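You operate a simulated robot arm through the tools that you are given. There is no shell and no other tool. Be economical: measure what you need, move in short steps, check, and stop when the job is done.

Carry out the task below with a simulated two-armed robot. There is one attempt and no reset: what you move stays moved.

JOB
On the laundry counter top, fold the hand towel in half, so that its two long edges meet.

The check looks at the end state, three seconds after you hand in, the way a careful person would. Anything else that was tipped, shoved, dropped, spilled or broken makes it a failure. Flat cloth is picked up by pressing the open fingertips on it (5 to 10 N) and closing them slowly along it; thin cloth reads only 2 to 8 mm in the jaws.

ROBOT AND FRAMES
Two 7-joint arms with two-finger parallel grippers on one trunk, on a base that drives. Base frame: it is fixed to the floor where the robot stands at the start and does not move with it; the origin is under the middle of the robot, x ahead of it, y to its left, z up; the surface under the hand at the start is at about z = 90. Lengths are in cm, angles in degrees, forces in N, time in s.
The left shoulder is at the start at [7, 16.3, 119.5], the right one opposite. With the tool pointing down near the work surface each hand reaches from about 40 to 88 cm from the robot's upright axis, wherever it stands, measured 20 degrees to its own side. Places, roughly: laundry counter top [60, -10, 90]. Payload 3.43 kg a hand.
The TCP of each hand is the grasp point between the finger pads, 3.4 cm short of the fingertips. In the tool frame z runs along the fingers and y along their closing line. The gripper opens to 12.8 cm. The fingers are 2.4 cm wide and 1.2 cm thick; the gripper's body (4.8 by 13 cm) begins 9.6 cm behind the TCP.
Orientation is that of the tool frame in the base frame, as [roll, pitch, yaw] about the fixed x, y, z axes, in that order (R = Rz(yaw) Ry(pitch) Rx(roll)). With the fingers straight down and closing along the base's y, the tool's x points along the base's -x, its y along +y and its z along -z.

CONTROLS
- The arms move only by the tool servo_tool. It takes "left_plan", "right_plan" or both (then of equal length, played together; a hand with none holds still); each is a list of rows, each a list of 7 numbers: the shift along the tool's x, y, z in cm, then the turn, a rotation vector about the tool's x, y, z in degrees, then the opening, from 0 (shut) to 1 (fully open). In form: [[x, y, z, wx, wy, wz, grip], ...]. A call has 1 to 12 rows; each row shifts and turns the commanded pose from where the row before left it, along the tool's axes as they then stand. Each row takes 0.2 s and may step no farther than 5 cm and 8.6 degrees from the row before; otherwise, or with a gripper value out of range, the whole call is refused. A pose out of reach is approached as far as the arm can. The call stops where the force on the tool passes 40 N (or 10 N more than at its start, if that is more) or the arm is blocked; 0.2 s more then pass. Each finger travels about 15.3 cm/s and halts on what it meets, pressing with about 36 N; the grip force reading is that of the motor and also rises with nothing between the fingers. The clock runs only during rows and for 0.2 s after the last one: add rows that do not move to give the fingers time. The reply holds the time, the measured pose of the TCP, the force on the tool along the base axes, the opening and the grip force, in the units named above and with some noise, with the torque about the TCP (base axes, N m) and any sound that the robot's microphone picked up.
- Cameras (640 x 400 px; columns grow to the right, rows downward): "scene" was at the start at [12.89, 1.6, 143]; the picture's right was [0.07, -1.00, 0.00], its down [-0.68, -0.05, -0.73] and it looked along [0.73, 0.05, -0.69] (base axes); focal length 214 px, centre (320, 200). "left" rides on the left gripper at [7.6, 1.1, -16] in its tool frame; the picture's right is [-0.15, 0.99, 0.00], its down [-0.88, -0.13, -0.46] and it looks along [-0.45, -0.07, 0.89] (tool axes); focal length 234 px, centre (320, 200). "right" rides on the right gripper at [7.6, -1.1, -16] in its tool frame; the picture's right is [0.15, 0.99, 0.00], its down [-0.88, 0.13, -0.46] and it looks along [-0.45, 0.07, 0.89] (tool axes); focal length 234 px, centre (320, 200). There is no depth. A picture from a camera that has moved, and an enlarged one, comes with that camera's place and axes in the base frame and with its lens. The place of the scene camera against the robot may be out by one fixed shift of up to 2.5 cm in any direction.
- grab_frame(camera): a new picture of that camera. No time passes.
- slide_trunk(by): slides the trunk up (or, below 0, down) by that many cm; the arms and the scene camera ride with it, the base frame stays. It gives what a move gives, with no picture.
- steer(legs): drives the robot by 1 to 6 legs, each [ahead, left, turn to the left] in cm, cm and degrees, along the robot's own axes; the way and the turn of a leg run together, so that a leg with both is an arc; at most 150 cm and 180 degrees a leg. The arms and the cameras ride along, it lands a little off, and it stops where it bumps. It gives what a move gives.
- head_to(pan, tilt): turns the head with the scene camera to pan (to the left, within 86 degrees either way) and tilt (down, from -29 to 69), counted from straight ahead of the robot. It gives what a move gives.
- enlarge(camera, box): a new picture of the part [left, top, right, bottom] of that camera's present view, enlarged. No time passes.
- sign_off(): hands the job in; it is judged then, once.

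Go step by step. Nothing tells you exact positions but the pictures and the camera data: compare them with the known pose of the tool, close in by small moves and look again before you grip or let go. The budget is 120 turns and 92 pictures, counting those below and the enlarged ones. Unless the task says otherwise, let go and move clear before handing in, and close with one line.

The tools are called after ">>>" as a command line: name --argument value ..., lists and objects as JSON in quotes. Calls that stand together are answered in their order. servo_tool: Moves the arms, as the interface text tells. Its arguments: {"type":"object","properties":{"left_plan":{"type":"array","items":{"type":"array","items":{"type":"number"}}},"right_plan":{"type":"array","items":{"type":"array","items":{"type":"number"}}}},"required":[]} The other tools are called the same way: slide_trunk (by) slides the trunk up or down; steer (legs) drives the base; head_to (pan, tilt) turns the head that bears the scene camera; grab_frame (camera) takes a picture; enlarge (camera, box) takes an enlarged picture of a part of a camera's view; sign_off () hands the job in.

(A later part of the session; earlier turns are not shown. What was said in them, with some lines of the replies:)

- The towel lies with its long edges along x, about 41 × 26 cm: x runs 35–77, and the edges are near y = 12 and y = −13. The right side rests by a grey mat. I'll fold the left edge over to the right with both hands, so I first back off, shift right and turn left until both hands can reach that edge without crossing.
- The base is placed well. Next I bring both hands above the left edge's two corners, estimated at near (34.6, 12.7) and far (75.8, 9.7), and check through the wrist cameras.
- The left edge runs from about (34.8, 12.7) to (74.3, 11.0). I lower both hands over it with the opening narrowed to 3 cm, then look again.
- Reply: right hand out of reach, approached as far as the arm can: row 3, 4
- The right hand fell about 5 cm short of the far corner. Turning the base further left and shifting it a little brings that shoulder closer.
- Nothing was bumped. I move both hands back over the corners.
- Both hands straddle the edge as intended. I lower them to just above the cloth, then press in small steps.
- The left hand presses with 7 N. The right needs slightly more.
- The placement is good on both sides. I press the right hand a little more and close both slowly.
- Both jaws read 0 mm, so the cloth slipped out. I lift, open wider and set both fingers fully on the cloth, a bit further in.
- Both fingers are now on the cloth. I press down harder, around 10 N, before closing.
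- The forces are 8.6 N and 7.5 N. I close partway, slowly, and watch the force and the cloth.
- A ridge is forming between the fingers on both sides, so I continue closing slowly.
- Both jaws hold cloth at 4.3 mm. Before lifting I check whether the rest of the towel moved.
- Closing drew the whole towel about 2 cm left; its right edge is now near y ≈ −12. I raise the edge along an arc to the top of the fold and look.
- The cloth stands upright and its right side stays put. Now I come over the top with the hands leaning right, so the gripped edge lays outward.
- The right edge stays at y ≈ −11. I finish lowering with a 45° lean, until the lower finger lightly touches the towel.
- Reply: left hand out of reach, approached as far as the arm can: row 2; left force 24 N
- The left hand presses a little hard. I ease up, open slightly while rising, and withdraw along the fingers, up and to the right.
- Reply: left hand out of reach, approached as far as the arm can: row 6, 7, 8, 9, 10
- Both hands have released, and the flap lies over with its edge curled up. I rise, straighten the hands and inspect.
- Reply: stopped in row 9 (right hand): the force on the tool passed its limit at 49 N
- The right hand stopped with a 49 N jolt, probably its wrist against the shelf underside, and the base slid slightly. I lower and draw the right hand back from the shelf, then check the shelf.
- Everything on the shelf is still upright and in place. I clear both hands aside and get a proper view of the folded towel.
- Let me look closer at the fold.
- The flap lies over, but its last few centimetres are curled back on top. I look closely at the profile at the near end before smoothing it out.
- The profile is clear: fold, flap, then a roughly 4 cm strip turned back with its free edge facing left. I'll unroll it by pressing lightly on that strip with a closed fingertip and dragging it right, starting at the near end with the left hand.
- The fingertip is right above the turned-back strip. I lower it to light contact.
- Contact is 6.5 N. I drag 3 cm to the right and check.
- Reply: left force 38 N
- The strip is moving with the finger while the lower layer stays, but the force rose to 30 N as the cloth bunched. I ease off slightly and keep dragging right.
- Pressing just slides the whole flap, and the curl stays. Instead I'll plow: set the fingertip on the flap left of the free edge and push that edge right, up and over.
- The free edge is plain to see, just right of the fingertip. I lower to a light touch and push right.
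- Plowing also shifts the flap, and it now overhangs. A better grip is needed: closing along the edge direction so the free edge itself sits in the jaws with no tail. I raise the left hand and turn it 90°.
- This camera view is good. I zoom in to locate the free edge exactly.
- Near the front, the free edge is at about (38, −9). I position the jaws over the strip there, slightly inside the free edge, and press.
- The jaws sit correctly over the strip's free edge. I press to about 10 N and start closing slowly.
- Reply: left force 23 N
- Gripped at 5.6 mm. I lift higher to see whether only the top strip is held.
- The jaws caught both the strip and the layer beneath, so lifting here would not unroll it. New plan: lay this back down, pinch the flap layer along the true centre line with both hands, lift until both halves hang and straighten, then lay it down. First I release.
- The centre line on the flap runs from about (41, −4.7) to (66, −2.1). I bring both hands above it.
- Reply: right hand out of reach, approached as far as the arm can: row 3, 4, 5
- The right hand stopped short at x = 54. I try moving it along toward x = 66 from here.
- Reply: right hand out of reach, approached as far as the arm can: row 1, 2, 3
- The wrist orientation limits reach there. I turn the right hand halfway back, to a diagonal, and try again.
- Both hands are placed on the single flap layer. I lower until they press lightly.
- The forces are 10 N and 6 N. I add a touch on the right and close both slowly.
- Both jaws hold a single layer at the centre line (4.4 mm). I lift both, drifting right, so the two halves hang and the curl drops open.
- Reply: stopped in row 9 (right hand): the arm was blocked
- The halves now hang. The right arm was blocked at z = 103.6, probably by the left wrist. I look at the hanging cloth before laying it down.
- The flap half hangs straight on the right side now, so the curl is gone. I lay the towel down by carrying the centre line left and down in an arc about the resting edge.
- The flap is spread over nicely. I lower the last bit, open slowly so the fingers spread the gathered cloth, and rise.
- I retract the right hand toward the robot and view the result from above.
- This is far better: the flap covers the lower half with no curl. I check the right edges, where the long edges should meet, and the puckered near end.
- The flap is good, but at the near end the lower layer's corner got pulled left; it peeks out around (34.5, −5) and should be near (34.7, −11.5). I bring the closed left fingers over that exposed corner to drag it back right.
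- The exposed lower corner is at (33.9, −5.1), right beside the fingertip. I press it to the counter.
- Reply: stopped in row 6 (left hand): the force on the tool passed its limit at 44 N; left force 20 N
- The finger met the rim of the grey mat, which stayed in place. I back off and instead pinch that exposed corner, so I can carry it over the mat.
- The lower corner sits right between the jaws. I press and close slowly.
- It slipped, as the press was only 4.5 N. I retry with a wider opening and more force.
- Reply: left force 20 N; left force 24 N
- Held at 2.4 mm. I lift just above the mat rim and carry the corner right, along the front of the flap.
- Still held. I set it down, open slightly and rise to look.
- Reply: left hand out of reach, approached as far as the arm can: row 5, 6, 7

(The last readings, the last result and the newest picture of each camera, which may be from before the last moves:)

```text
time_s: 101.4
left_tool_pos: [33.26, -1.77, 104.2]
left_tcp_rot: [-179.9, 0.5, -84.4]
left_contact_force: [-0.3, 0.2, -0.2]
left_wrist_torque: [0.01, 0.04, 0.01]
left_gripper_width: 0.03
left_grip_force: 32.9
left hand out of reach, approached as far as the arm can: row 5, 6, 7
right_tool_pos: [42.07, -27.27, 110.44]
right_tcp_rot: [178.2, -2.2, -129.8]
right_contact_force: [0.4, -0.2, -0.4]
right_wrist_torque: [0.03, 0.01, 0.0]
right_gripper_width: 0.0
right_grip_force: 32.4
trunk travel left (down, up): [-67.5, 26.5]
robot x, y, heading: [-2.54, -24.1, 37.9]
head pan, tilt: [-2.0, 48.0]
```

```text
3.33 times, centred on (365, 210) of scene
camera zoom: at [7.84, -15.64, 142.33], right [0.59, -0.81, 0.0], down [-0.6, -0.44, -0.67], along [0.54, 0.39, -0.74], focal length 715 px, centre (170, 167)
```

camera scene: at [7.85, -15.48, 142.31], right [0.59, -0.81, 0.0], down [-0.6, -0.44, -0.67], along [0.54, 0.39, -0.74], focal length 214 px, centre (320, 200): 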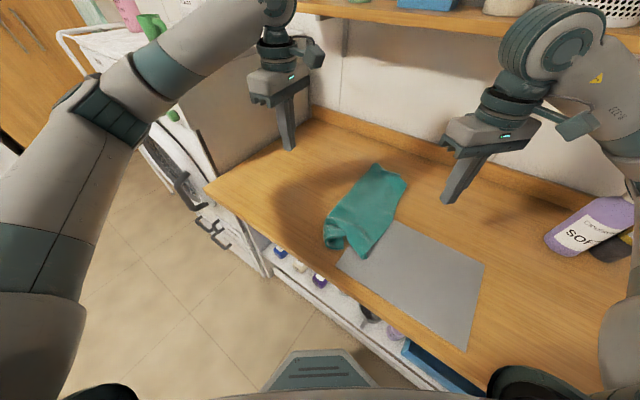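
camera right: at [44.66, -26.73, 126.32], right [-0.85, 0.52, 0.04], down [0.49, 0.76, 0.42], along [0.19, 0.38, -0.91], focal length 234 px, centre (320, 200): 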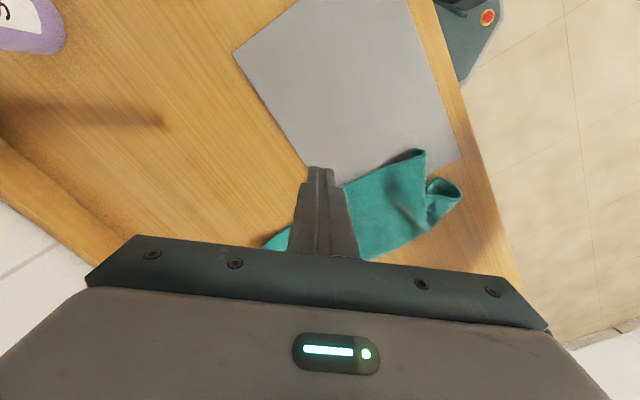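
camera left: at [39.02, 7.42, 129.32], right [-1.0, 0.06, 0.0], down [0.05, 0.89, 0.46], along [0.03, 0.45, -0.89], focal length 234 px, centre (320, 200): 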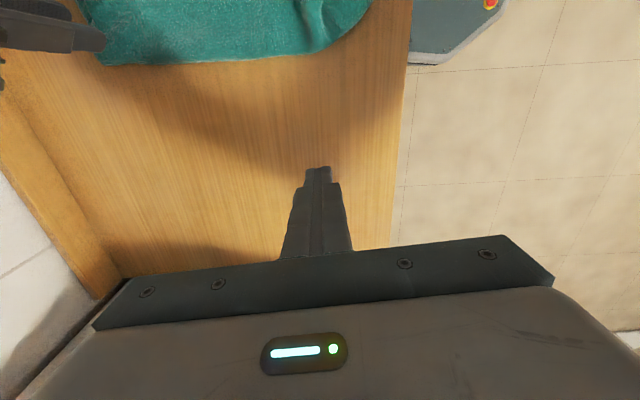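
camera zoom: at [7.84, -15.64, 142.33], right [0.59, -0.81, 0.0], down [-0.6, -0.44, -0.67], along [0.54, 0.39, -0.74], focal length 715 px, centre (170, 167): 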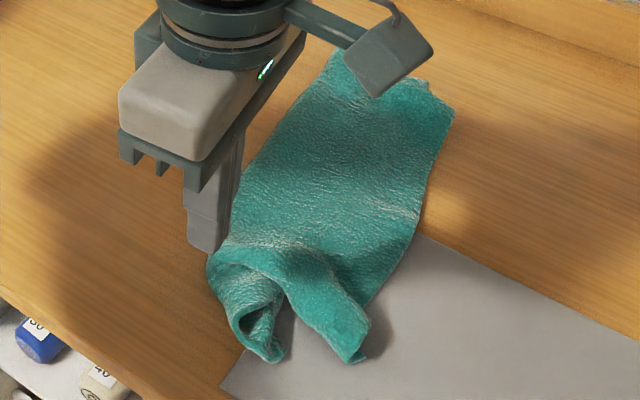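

The corner sprang back partway, to about (33, −7.7), and it now rests on the mat clear of the flap. I press on it there and drag it further right over the mat.

>>> servo_tool --left_plan '[[2.3, -0.6, 2, 0, 0, 0, 0], [2.3, -0.6, 3, 0, 0, 0, 0], [0, 0, 4, 0, 0, 0, 0], [0, 0, 0.5, 0, 0, 0, 0], [0, 0, 0, 0, 0, 0, 0]]'

>>> enlarge --camera "left" --box '[160, 60, 440, 235]'

```text
time_s: 102.6
left_tool_pos: [34.78, -6.03, 94.52]
left_tcp_rot: [-179.9, 0.5, -84.4]
left_contact_force: [0.2, -0.2, 2.2]
left_wrist_torque: [0.02, -0.03, 0.01]
left_gripper_width: 0.0
left_grip_force: 33.1
right_tool_pos: [41.93, -27.12, 110.32]
right_tcp_rot: [178.3, -2.4, -129.9]
right_contact_force: [0.3, -0.2, 0.2]
right_wrist_torque: [-0.02, 0.03, 0.02]
right_gripper_width: 0.0
right_grip_force: 33.6
trunk travel left (down, up): [-67.5, 26.5]
robot x, y, heading: [-2.19, -24.41, 37.9]
head pan, tilt: [-2.0, 48.0]
```

```text
2.29 times, centred on (300, 148) of left
camera zoom: at [34.27, -13.74, 110.46], right [-1.0, 0.05, 0.0], down [0.04, 0.89, 0.46], along [0.02, 0.46, -0.89], focal length 535 px, centre (366, 320)
```

zoom: 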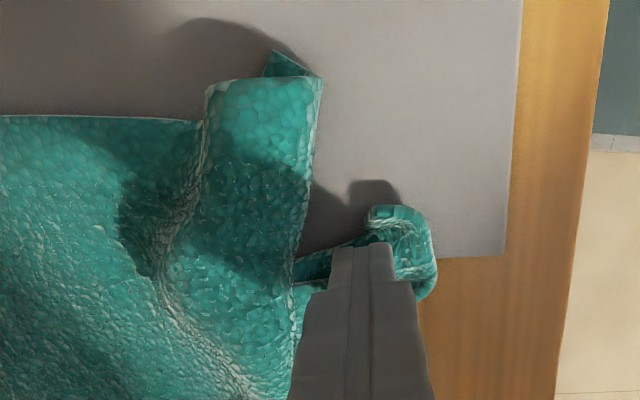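

>>> servo_tool --left_plan '[[0, 0, 0.2, 0, 0, 0, 0], [0.5, 0, 0, 0, 0, 0, 0], [0.5, 0, 0, 0, 0, 0, 0], [0.5, 0, 0, 0, 0, 0, 0], [0.5, 0, 0, 0, 0, 0, 0], [0.5, 0, 0, 0, 0, 0, 0], [0.5, 0, 0, 0, 0, 0, 0], [0.5, 0, 0, 0, 0, 0, 0], [0.5, 0, 0, 0, 0, 0, 0], [0.5, 0, 0, 0, 0, 0, 0]]'

```text
time_s: 104.8
left_tool_pos: [35.16, -10.5, 94.38]
left_tcp_rot: [-179.9, 0.4, -84.3]
left_contact_force: [0.3, 1.7, 2.9]
left_wrist_torque: [0.09, 0.01, 0.02]
left_gripper_width: 0.0
left_grip_force: 33.4
right_tool_pos: [41.94, -27.19, 110.41]
right_tcp_rot: [178.3, -2.3, -129.9]
right_contact_force: [0.0, 0.7, -0.1]
right_wrist_torque: [-0.01, -0.02, -0.01]
right_gripper_width: 0.0
right_grip_force: 33.0
trunk travel left (down, up): [-67.5, 26.5]
robot x, y, heading: [-2.66, -24.17, 38.1]
head pan, tilt: [-2.0, 48.0]
```

>>> enlarge --camera "left" --box '[140, 60, 460, 260]'

```text
2.00 times, centred on (300, 160) of left
camera zoom: at [34.75, -18.19, 110.28], right [-1.0, 0.05, 0.0], down [0.04, 0.88, 0.46], along [0.02, 0.46, -0.89], focal length 468 px, centre (360, 280)
```

zoom: 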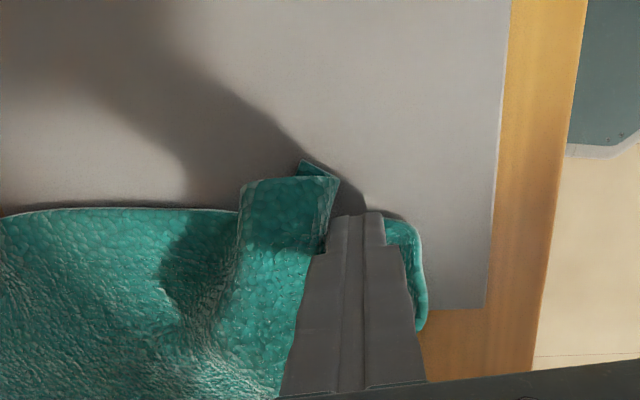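

The lower corner is now at about (33.5, −11), where it belongs. Next I lift, set the finger on the flap's near corner and draw it 2.5 cm toward the robot, so it covers the lower corner.

>>> servo_tool --left_plan '[[0, 0, -1.5, 0, 0, 0, 0], [0, 0, -1.5, 0, 0, 0, 0], [0.45, -1.9, 0, 0, 0, 0, 0], [0.45, -1.9, 0, 0, 0, 0, 0], [0, 0, 1.5, 0, 0, 0, 0], [0, 0, 1.2, 0, 0, 0, 0], [0, 0, 0.3, 0, 0, 0, 0], [0, 0, 0, 0, 0, 0, 0]]'

```text
time_s: 106.6
left_tool_pos: [39.1, -11.02, 94.55]
left_tcp_rot: [-179.8, 0.5, -84.4]
left_contact_force: [-0.3, -1.1, 5.8]
left_wrist_torque: [-0.04, 0.02, 0.01]
left_gripper_width: 0.01
left_grip_force: 32.5
right_tool_pos: [41.96, -27.26, 110.39]
right_tcp_rot: [178.1, -2.2, -129.9]
right_contact_force: [-0.3, -0.3, 0.5]
right_wrist_torque: [-0.04, 0.0, -0.01]
right_gripper_width: 0.01
right_grip_force: 33.0
trunk travel left (down, up): [-67.5, 26.5]
robot x, y, heading: [-2.31, -24.33, 37.9]
head pan, tilt: [-2.0, 48.0]
```

>>> servo_tool --left_plan '[[0, 0.5, 0, 0, 0, 0, 0], [-0.1, 0.5, 0, 0, 0, 0, 0], [-0.1, 0.5, 0, 0, 0, 0, 0], [-0.1, 0.5, 0, 0, 0, 0, 0], [-0.1, 0.5, 0, 0, 0, 0, 0], [-0.1, 0.5, 0, 0, 0, 0, 0], [0, 0, 0, 0, 0, 0, 0], [0, 0, -2, 0, 0, 0, 0], [0, 0, -3, 0, 0, 0, 0], [0, 0, -3, 0, 0, 0, 0]]'

>>> grab_frame --camera "left"

```text
time_s: 108.8
left_tool_pos: [36.29, -10.81, 102.51]
left_tcp_rot: [-179.8, 0.5, -84.5]
left_contact_force: [-0.8, -0.2, 0.1]
left_wrist_torque: [0.0, 0.01, -0.01]
left_gripper_width: 0.0
left_grip_force: 33.0
right_tool_pos: [41.99, -27.21, 110.33]
right_tcp_rot: [178.2, -2.2, -129.9]
right_contact_force: [0.5, 0.1, -0.5]
right_wrist_torque: [0.02, 0.01, -0.04]
right_gripper_width: 0.0
right_grip_force: 33.2
trunk travel left (down, up): [-67.5, 26.5]
robot x, y, heading: [-1.83, -24.38, 38.0]
head pan, tilt: [-2.0, 48.0]
```

```text
2 pictures are left
camera left: at [35.8, -18.46, 118.29], right [-1.0, 0.05, 0.0], down [0.05, 0.88, 0.46], along [0.02, 0.46, -0.89], focal length 234 px, centre (320, 200)
```

left: 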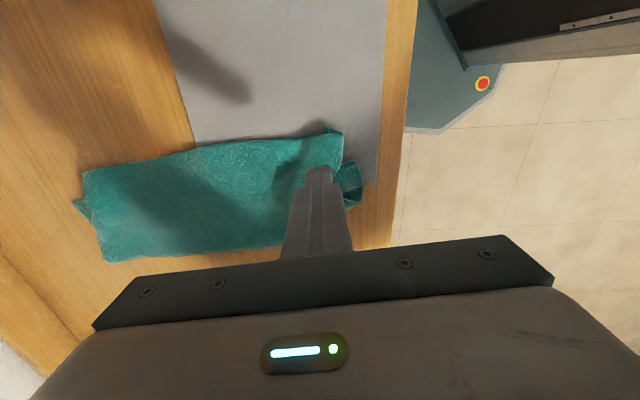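

It is close now: the near lower corner sits about 3 cm left of the flap corner. One more gentle drag on the exposed lower corner should bring it under.

>>> servo_tool --left_plan '[[-1.46, 1.57, 1, 0, 0, 0, 0], [-1.46, 1.57, 2, 0, 0, 0, 0], [0, 0, 3, 0, 0, 0, 0], [0, 0, 1.6, 0, 0, 0, 0], [0, 0, 0.5, 0, 0, 0, 0], [0, 0, 0, 0, 0, 0, 0]]'

```text
time_s: 110.2
left_tool_pos: [33.68, -7.63, 94.35]
left_tcp_rot: [-179.6, 0.6, -84.4]
left_contact_force: [4.1, 1.3, 22.4]
left_wrist_torque: [-0.09, -0.39, 0.02]
left_gripper_width: 0.0
left_grip_force: 32.3
left hand out of reach, approached as far as the arm can: row 1, 2
right_tool_pos: [41.92, -27.25, 110.45]
right_tcp_rot: [178.3, -2.2, -129.9]
right_contact_force: [0.2, 0.5, 0.1]
right_wrist_torque: [-0.01, -0.02, 0.01]
right_gripper_width: 0.0
right_grip_force: 33.1
trunk travel left (down, up): [-67.5, 26.5]
robot x, y, heading: [-2.67, -24.61, 37.8]
head pan, tilt: [-2.0, 48.0]
```

>>> servo_tool --left_plan '[[0, 0, -0.13, 0, 0, 0, 0], [0.5, 0, 0, 0, 0, 0, 0], [0.5, 0, 0, 0, 0, 0, 0], [0.5, 0, 0, 0, 0, 0, 0], [0.5, 0, 0, 0, 0, 0, 0], [0.5, 0, 0, 0, 0, 0, 0], [0.5, 0, 0, 0, 0, 0, 0], [0, 0, 0, 0, 0, 0, 0], [0, 0, -2, 0, 0, 0, 0], [0, 0, -3, 0, 0, 0, 0], [0, 0, -3, 0, 0, 0, 0]]'

>>> grab_frame --camera "left"

```text
time_s: 112.6
left_tool_pos: [35.54, -9.64, 101.69]
left_tcp_rot: [-179.9, 0.5, -84.7]
left_contact_force: [-0.3, 1.0, 0.1]
left_wrist_torque: [0.04, 0.0, 0.01]
left_gripper_width: 0.01
left_grip_force: 32.8
left hand out of reach, approached as far as the arm can: row 9, 10, 11
right_tool_pos: [42.03, -27.19, 110.39]
right_tcp_rot: [178.2, -2.2, -129.9]
right_contact_force: [-1.2, 0.3, 0.0]
right_wrist_torque: [0.05, 0.02, 0.03]
right_gripper_width: 0.01
right_grip_force: 33.2
trunk travel left (down, up): [-67.5, 26.5]
robot x, y, heading: [-1.94, -24.13, 37.7]
head pan, tilt: [-2.0, 48.0]
```

```text
1 pictures are left
camera left: at [35.13, -17.45, 117.58], right [-1.0, 0.05, 0.0], down [0.05, 0.88, 0.46], along [0.02, 0.46, -0.89], focal length 234 px, centre (320, 200)
```

left: 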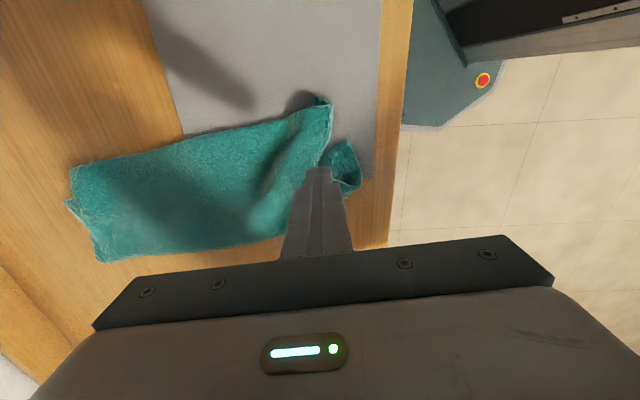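

The flap corner went along and now overshoots by about 4 cm (y ≈ −15, lower at −10.8). I press only the overshooting flap corner, which lies on the bare mat, and slide it back left.

>>> servo_tool --left_plan '[[1.7, -0.3, 0, 0, 0, 0, 0], [1.7, -0.3, 1, 0, 0, 0, 0], [0, 0, 3, 0, 0, 0, 0], [0, 0, 2.6, 0, 0, 0, 0], [0, 0, 0.4, 0, 0, 0, 0], [0, 0, 0, 0, 0, 0, 0]]'

```text
time_s: 114.0
left_tool_pos: [36.79, -12.81, 94.65]
left_tcp_rot: [-179.8, 0.5, -84.4]
left_contact_force: [0.1, 0.8, 2.1]
left_wrist_torque: [0.02, 0.03, -0.04]
left_gripper_width: 0.02
left_grip_force: 33.1
left hand out of reach, approached as far as the arm can: row 1
right_tool_pos: [41.97, -27.17, 110.47]
right_tcp_rot: [178.1, -2.3, -130.0]
right_contact_force: [0.2, 0.1, -0.6]
right_wrist_torque: [0.02, 0.0, -0.01]
right_gripper_width: 0.01
right_grip_force: 33.0
trunk travel left (down, up): [-67.5, 26.5]
robot x, y, heading: [-1.86, -24.03, 38.0]
head pan, tilt: [-2.0, 48.0]
```

>>> servo_tool --left_plan '[[0, 0, 0.15, 0, 0, 0, 0], [-0.5, 0.15, 0, 0, 0, 0, 0], [-0.5, 0.15, 0, 0, 0, 0, 0], [-0.5, 0.15, 0, 0, 0, 0, 0], [-0.5, 0.15, -0.05, 0, 0, 0, 0], [-0.5, 0.1, -0.05, 0, 0, 0, 0], [-0.5, 0.1, -0.05, 0, 0, 0, 0], [-0.5, 0, -0.05, 0, 0, 0, 0], [0, 0, 0, 0, 0, 0, 0]]'

```text
time_s: 116.0
left_tool_pos: [35.56, -9.37, 94.79]
left_tcp_rot: [-179.8, 0.5, -84.3]
left_contact_force: [0.3, -0.9, 1.2]
left_wrist_torque: [-0.01, -0.03, 0.0]
left_gripper_width: 0.0
left_grip_force: 33.4
right_tool_pos: [42.04, -27.14, 110.34]
right_tcp_rot: [178.2, -2.3, -129.9]
right_contact_force: [-0.1, -0.7, 0.1]
right_wrist_torque: [0.01, 0.01, -0.01]
right_gripper_width: 0.02
right_grip_force: 32.8
trunk travel left (down, up): [-67.5, 26.5]
robot x, y, heading: [-2.26, -24.34, 37.6]
head pan, tilt: [-2.0, 48.0]
```

I lift off and clear the left hand, then use the last picture on the towel.

>>> servo_tool --left_plan '[[0, 0, -2, 0, 0, 0, 0], [0, -1, -3, 0, 0, 0, 0], [0, -1, -3, 0, 0, 0, 0], [-3, -1, -2, 0, 0, 0, 0], [-4, -1, -2, 0, 0, 0, 0], [-4, 0, -2, 0, 0, 0, 0], [-4, 0, -2, 0, 0, 0, 0], [-4, 0, -1, 0, 0, 0, 0], [-4, 0, 0, 0, 0, 0, 0], [0, 0, 0, 0, 0, 0, 0]]'

>>> enlarge --camera "scene" --box '[300, 150, 430, 270]'

```text
time_s: 118.2
left_tool_pos: [37.47, 13.81, 111.89]
left_tcp_rot: [-179.8, 0.5, -84.4]
left_contact_force: [0.0, 1.3, 0.6]
left_wrist_torque: [0.0, -0.02, 0.0]
left_gripper_width: 0.0
left_grip_force: 32.9
right_tool_pos: [41.93, -27.27, 110.38]
right_tcp_rot: [178.2, -2.2, -129.9]
right_contact_force: [-0.2, 0.4, 0.1]
right_wrist_torque: [0.04, 0.02, -0.03]
right_gripper_width: 0.0
right_grip_force: 32.8
trunk travel left (down, up): [-67.5, 26.5]
robot x, y, heading: [-2.05, -24.52, 38.1]
head pan, tilt: [-2.0, 48.0]
```

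```text
3.33 times, centred on (365, 210) of scene
camera zoom: at [7.83, -15.61, 142.33], right [0.59, -0.81, 0.0], down [-0.6, -0.44, -0.67], along [0.54, 0.39, -0.74], focal length 715 px, centre (170, 167)
```

zoom: 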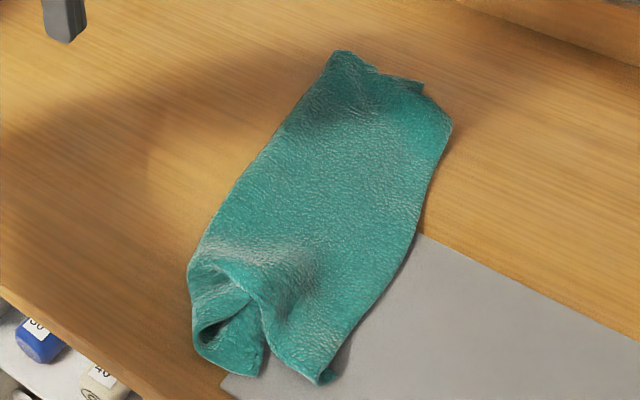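

The towel is folded with no curl; only the near lower corner lags, at about (32.5, −7.8) against the flap corner at (34, −12). I shift the base back slightly for reach, then give that exposed corner one more short drag, staying in front of the flap.

>>> steer --legs '[[-1.6, 1.2, 0]]'

>>> servo_tool --left_plan '[[3.4, 0.8, 1.5, 0, 0, 0, 0], [3.4, 0.8, 1.5, 0, 0, 0, 0], [3.4, 0.8, 2, 0, 0, 0, 0], [3.4, 0.8, 3, 0, 0, 0, 0], [3.4, 0.8, 3, 0, 0, 0, 0], [3.2, 0.8, 3, 0, 0, 0, 0], [0, 0, 0, 0, 0, 0, 0]]'

```text
time_s: 119.0
left_tool_pos: [35.6, 13.75, 111.78]
left_tcp_rot: [-180.0, 0.6, -84.4]
left_contact_force: [0.1, 0.3, 1.4]
left_wrist_torque: [0.01, 0.04, -0.03]
left_gripper_width: 0.01
left_grip_force: 33.0
right_tool_pos: [40.28, -27.14, 110.34]
right_tcp_rot: [178.1, -2.4, -129.9]
right_contact_force: [0.0, -0.6, -0.3]
right_wrist_torque: [0.0, -0.01, -0.03]
right_gripper_width: 0.02
right_grip_force: 33.0
trunk travel left (down, up): [-67.5, 26.5]
robot x, y, heading: [-4.1, -24.22, 38.0]
head pan, tilt: [-2.0, 48.0]
```

```text
time_s: 120.6
left_tool_pos: [32.54, -6.96, 97.52]
left_tcp_rot: [-179.9, 0.6, -84.4]
left_contact_force: [-0.7, -0.1, 0.2]
left_wrist_torque: [0.0, 0.02, -0.01]
left_gripper_width: 0.0
left_grip_force: 33.2
right_tool_pos: [39.97, -27.18, 110.44]
right_tcp_rot: [178.3, -2.3, -130.0]
right_contact_force: [-0.2, 0.9, 0.8]
right_wrist_torque: [-0.03, -0.03, 0.0]
right_gripper_width: 0.0
right_grip_force: 33.1
trunk travel left (down, up): [-67.5, 26.5]
robot x, y, heading: [-4.19, -24.15, 38.1]
head pan, tilt: [-2.0, 48.0]
```

The position (32.5, −7.0) is as wanted. I lower to contact.

>>> servo_tool --left_plan '[[0, -0.2, 1.8, 0, 0, 0, 0], [0, 0, 0.9, 0, 0, 0, 0], [0, 0, 0.3, 0, 0, 0, 0], [0, 0, 0.15, 0, 0, 0, 0], [0, 0, 0, 0, 0, 0, 0]]'

```text
time_s: 121.8
left_tool_pos: [32.87, -6.76, 94.59]
left_tcp_rot: [-179.9, 0.5, -84.4]
left_contact_force: [0.2, -0.3, 0.4]
left_wrist_torque: [0.01, 0.04, -0.02]
left_gripper_width: 0.0
left_grip_force: 32.9
right_tool_pos: [40.05, -27.16, 110.49]
right_tcp_rot: [178.2, -2.3, -129.9]
right_contact_force: [0.6, 0.5, 0.4]
right_wrist_torque: [0.01, -0.05, -0.03]
right_gripper_width: 0.0
right_grip_force: 33.9
trunk travel left (down, up): [-67.5, 26.5]
robot x, y, heading: [-4.13, -24.12, 38.3]
head pan, tilt: [-2.0, 48.0]
```

>>> servo_tool --left_plan '[[0, 0, 0.2, 0, 0, 0, 0], [0, 0, 0.12, 0, 0, 0, 0], [0, 0, 0, 0, 0, 0, 0]]'

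```text
time_s: 122.6
left_tool_pos: [32.69, -6.79, 94.25]
left_tcp_rot: [-179.8, 0.5, -84.5]
left_contact_force: [0.1, 0.5, 4.6]
left_wrist_torque: [0.0, 0.0, 0.0]
left_gripper_width: 0.0
left_grip_force: 32.7
right_tool_pos: [40.09, -27.31, 110.33]
right_tcp_rot: [178.3, -2.2, -129.8]
right_contact_force: [0.6, -0.2, -0.4]
right_wrist_torque: [0.0, -0.02, -0.02]
right_gripper_width: 0.01
right_grip_force: 33.4
trunk travel left (down, up): [-67.5, 26.5]
robot x, y, heading: [-4.44, -24.45, 37.9]
head pan, tilt: [-2.0, 48.0]
```

Contact is light, at 4.6 N. I drag 4 cm right, then lift away.

>>> servo_tool --left_plan '[[0.5, 0.05, 0, 0, 0, 0, 0], [0.5, 0.05, 0, 0, 0, 0, 0], [0.5, 0.05, 0, 0, 0, 0, 0], [0.5, 0.05, 0, 0, 0, 0, 0], [0.5, 0.05, 0, 0, 0, 0, 0], [0.5, 0.05, 0, 0, 0, 0, 0], [0.5, 0.05, 0, 0, 0, 0, 0], [0.4, 0.05, 0, 0, 0, 0, 0], [0, 0, 0, 0, 0, 0, 0]]'

```text
time_s: 124.6
left_tool_pos: [32.75, -10.69, 94.13]
left_tcp_rot: [-179.9, 0.5, -84.4]
left_contact_force: [0.9, 5.8, 7.1]
left_wrist_torque: [0.18, -0.04, 0.03]
left_gripper_width: 0.0
left_grip_force: 32.9
right_tool_pos: [39.98, -27.13, 110.47]
right_tcp_rot: [178.3, -2.3, -130.0]
right_contact_force: [0.0, 0.8, -0.3]
right_wrist_torque: [-0.04, -0.04, -0.02]
right_gripper_width: 0.0
right_grip_force: 33.0
trunk travel left (down, up): [-67.5, 26.5]
robot x, y, heading: [-4.16, -24.19, 38.2]
head pan, tilt: [-2.0, 48.0]
```

A steady 5.8 N drag force shows the cloth came along. I lift straight up, clear both hands and hand in.

>>> servo_tool --left_plan '[[0, 0, -1.5, 0, 0, 0, 0], [0, 0, -3, 0, 0, 0, 0], [0, -1, -4, 0, 0, 0, 0], [-3, -1, -3, 0, 0, 0, 0], [-4, 0, -2, 0, 0, 0, 0], [-4, 0, -2, 0, 0, 0, 0], [-4, 0, -1, 0, 0, 0, 0], [-4, 0, 0, 0, 0, 0, 0], [0, 0, 0, 0, 0, 0, 0]]'

>>> sign_off

```text
time_s: 126.6
left_tool_pos: [33.45, 8.41, 110.75]
left_tcp_rot: [-179.8, 0.5, -84.5]
left_contact_force: [1.4, -0.4, 0.2]
left_wrist_torque: [0.05, -0.01, 0.02]
left_gripper_width: 0.0
left_grip_force: 33.0
left hand out of reach, approached as far as the arm can: row 2
right_tool_pos: [40.05, -27.27, 110.23]
right_tcp_rot: [178.2, -2.4, -129.9]
right_contact_force: [-0.7, 0.7, -0.6]
right_wrist_torque: [0.01, 0.04, 0.02]
right_gripper_width: 0.02
right_grip_force: 32.9
trunk travel left (down, up): [-67.5, 26.5]
robot x, y, heading: [-4.14, -24.09, 37.9]
head pan, tilt: [-2.0, 48.0]
```

```text
The job is handed in.
```

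I folded the hand towel in half lengthwise and handed it in with both hands clear; I had no pictures left to check the last drag, and before it the near lower corner was about 4 cm off and that end was puckered.
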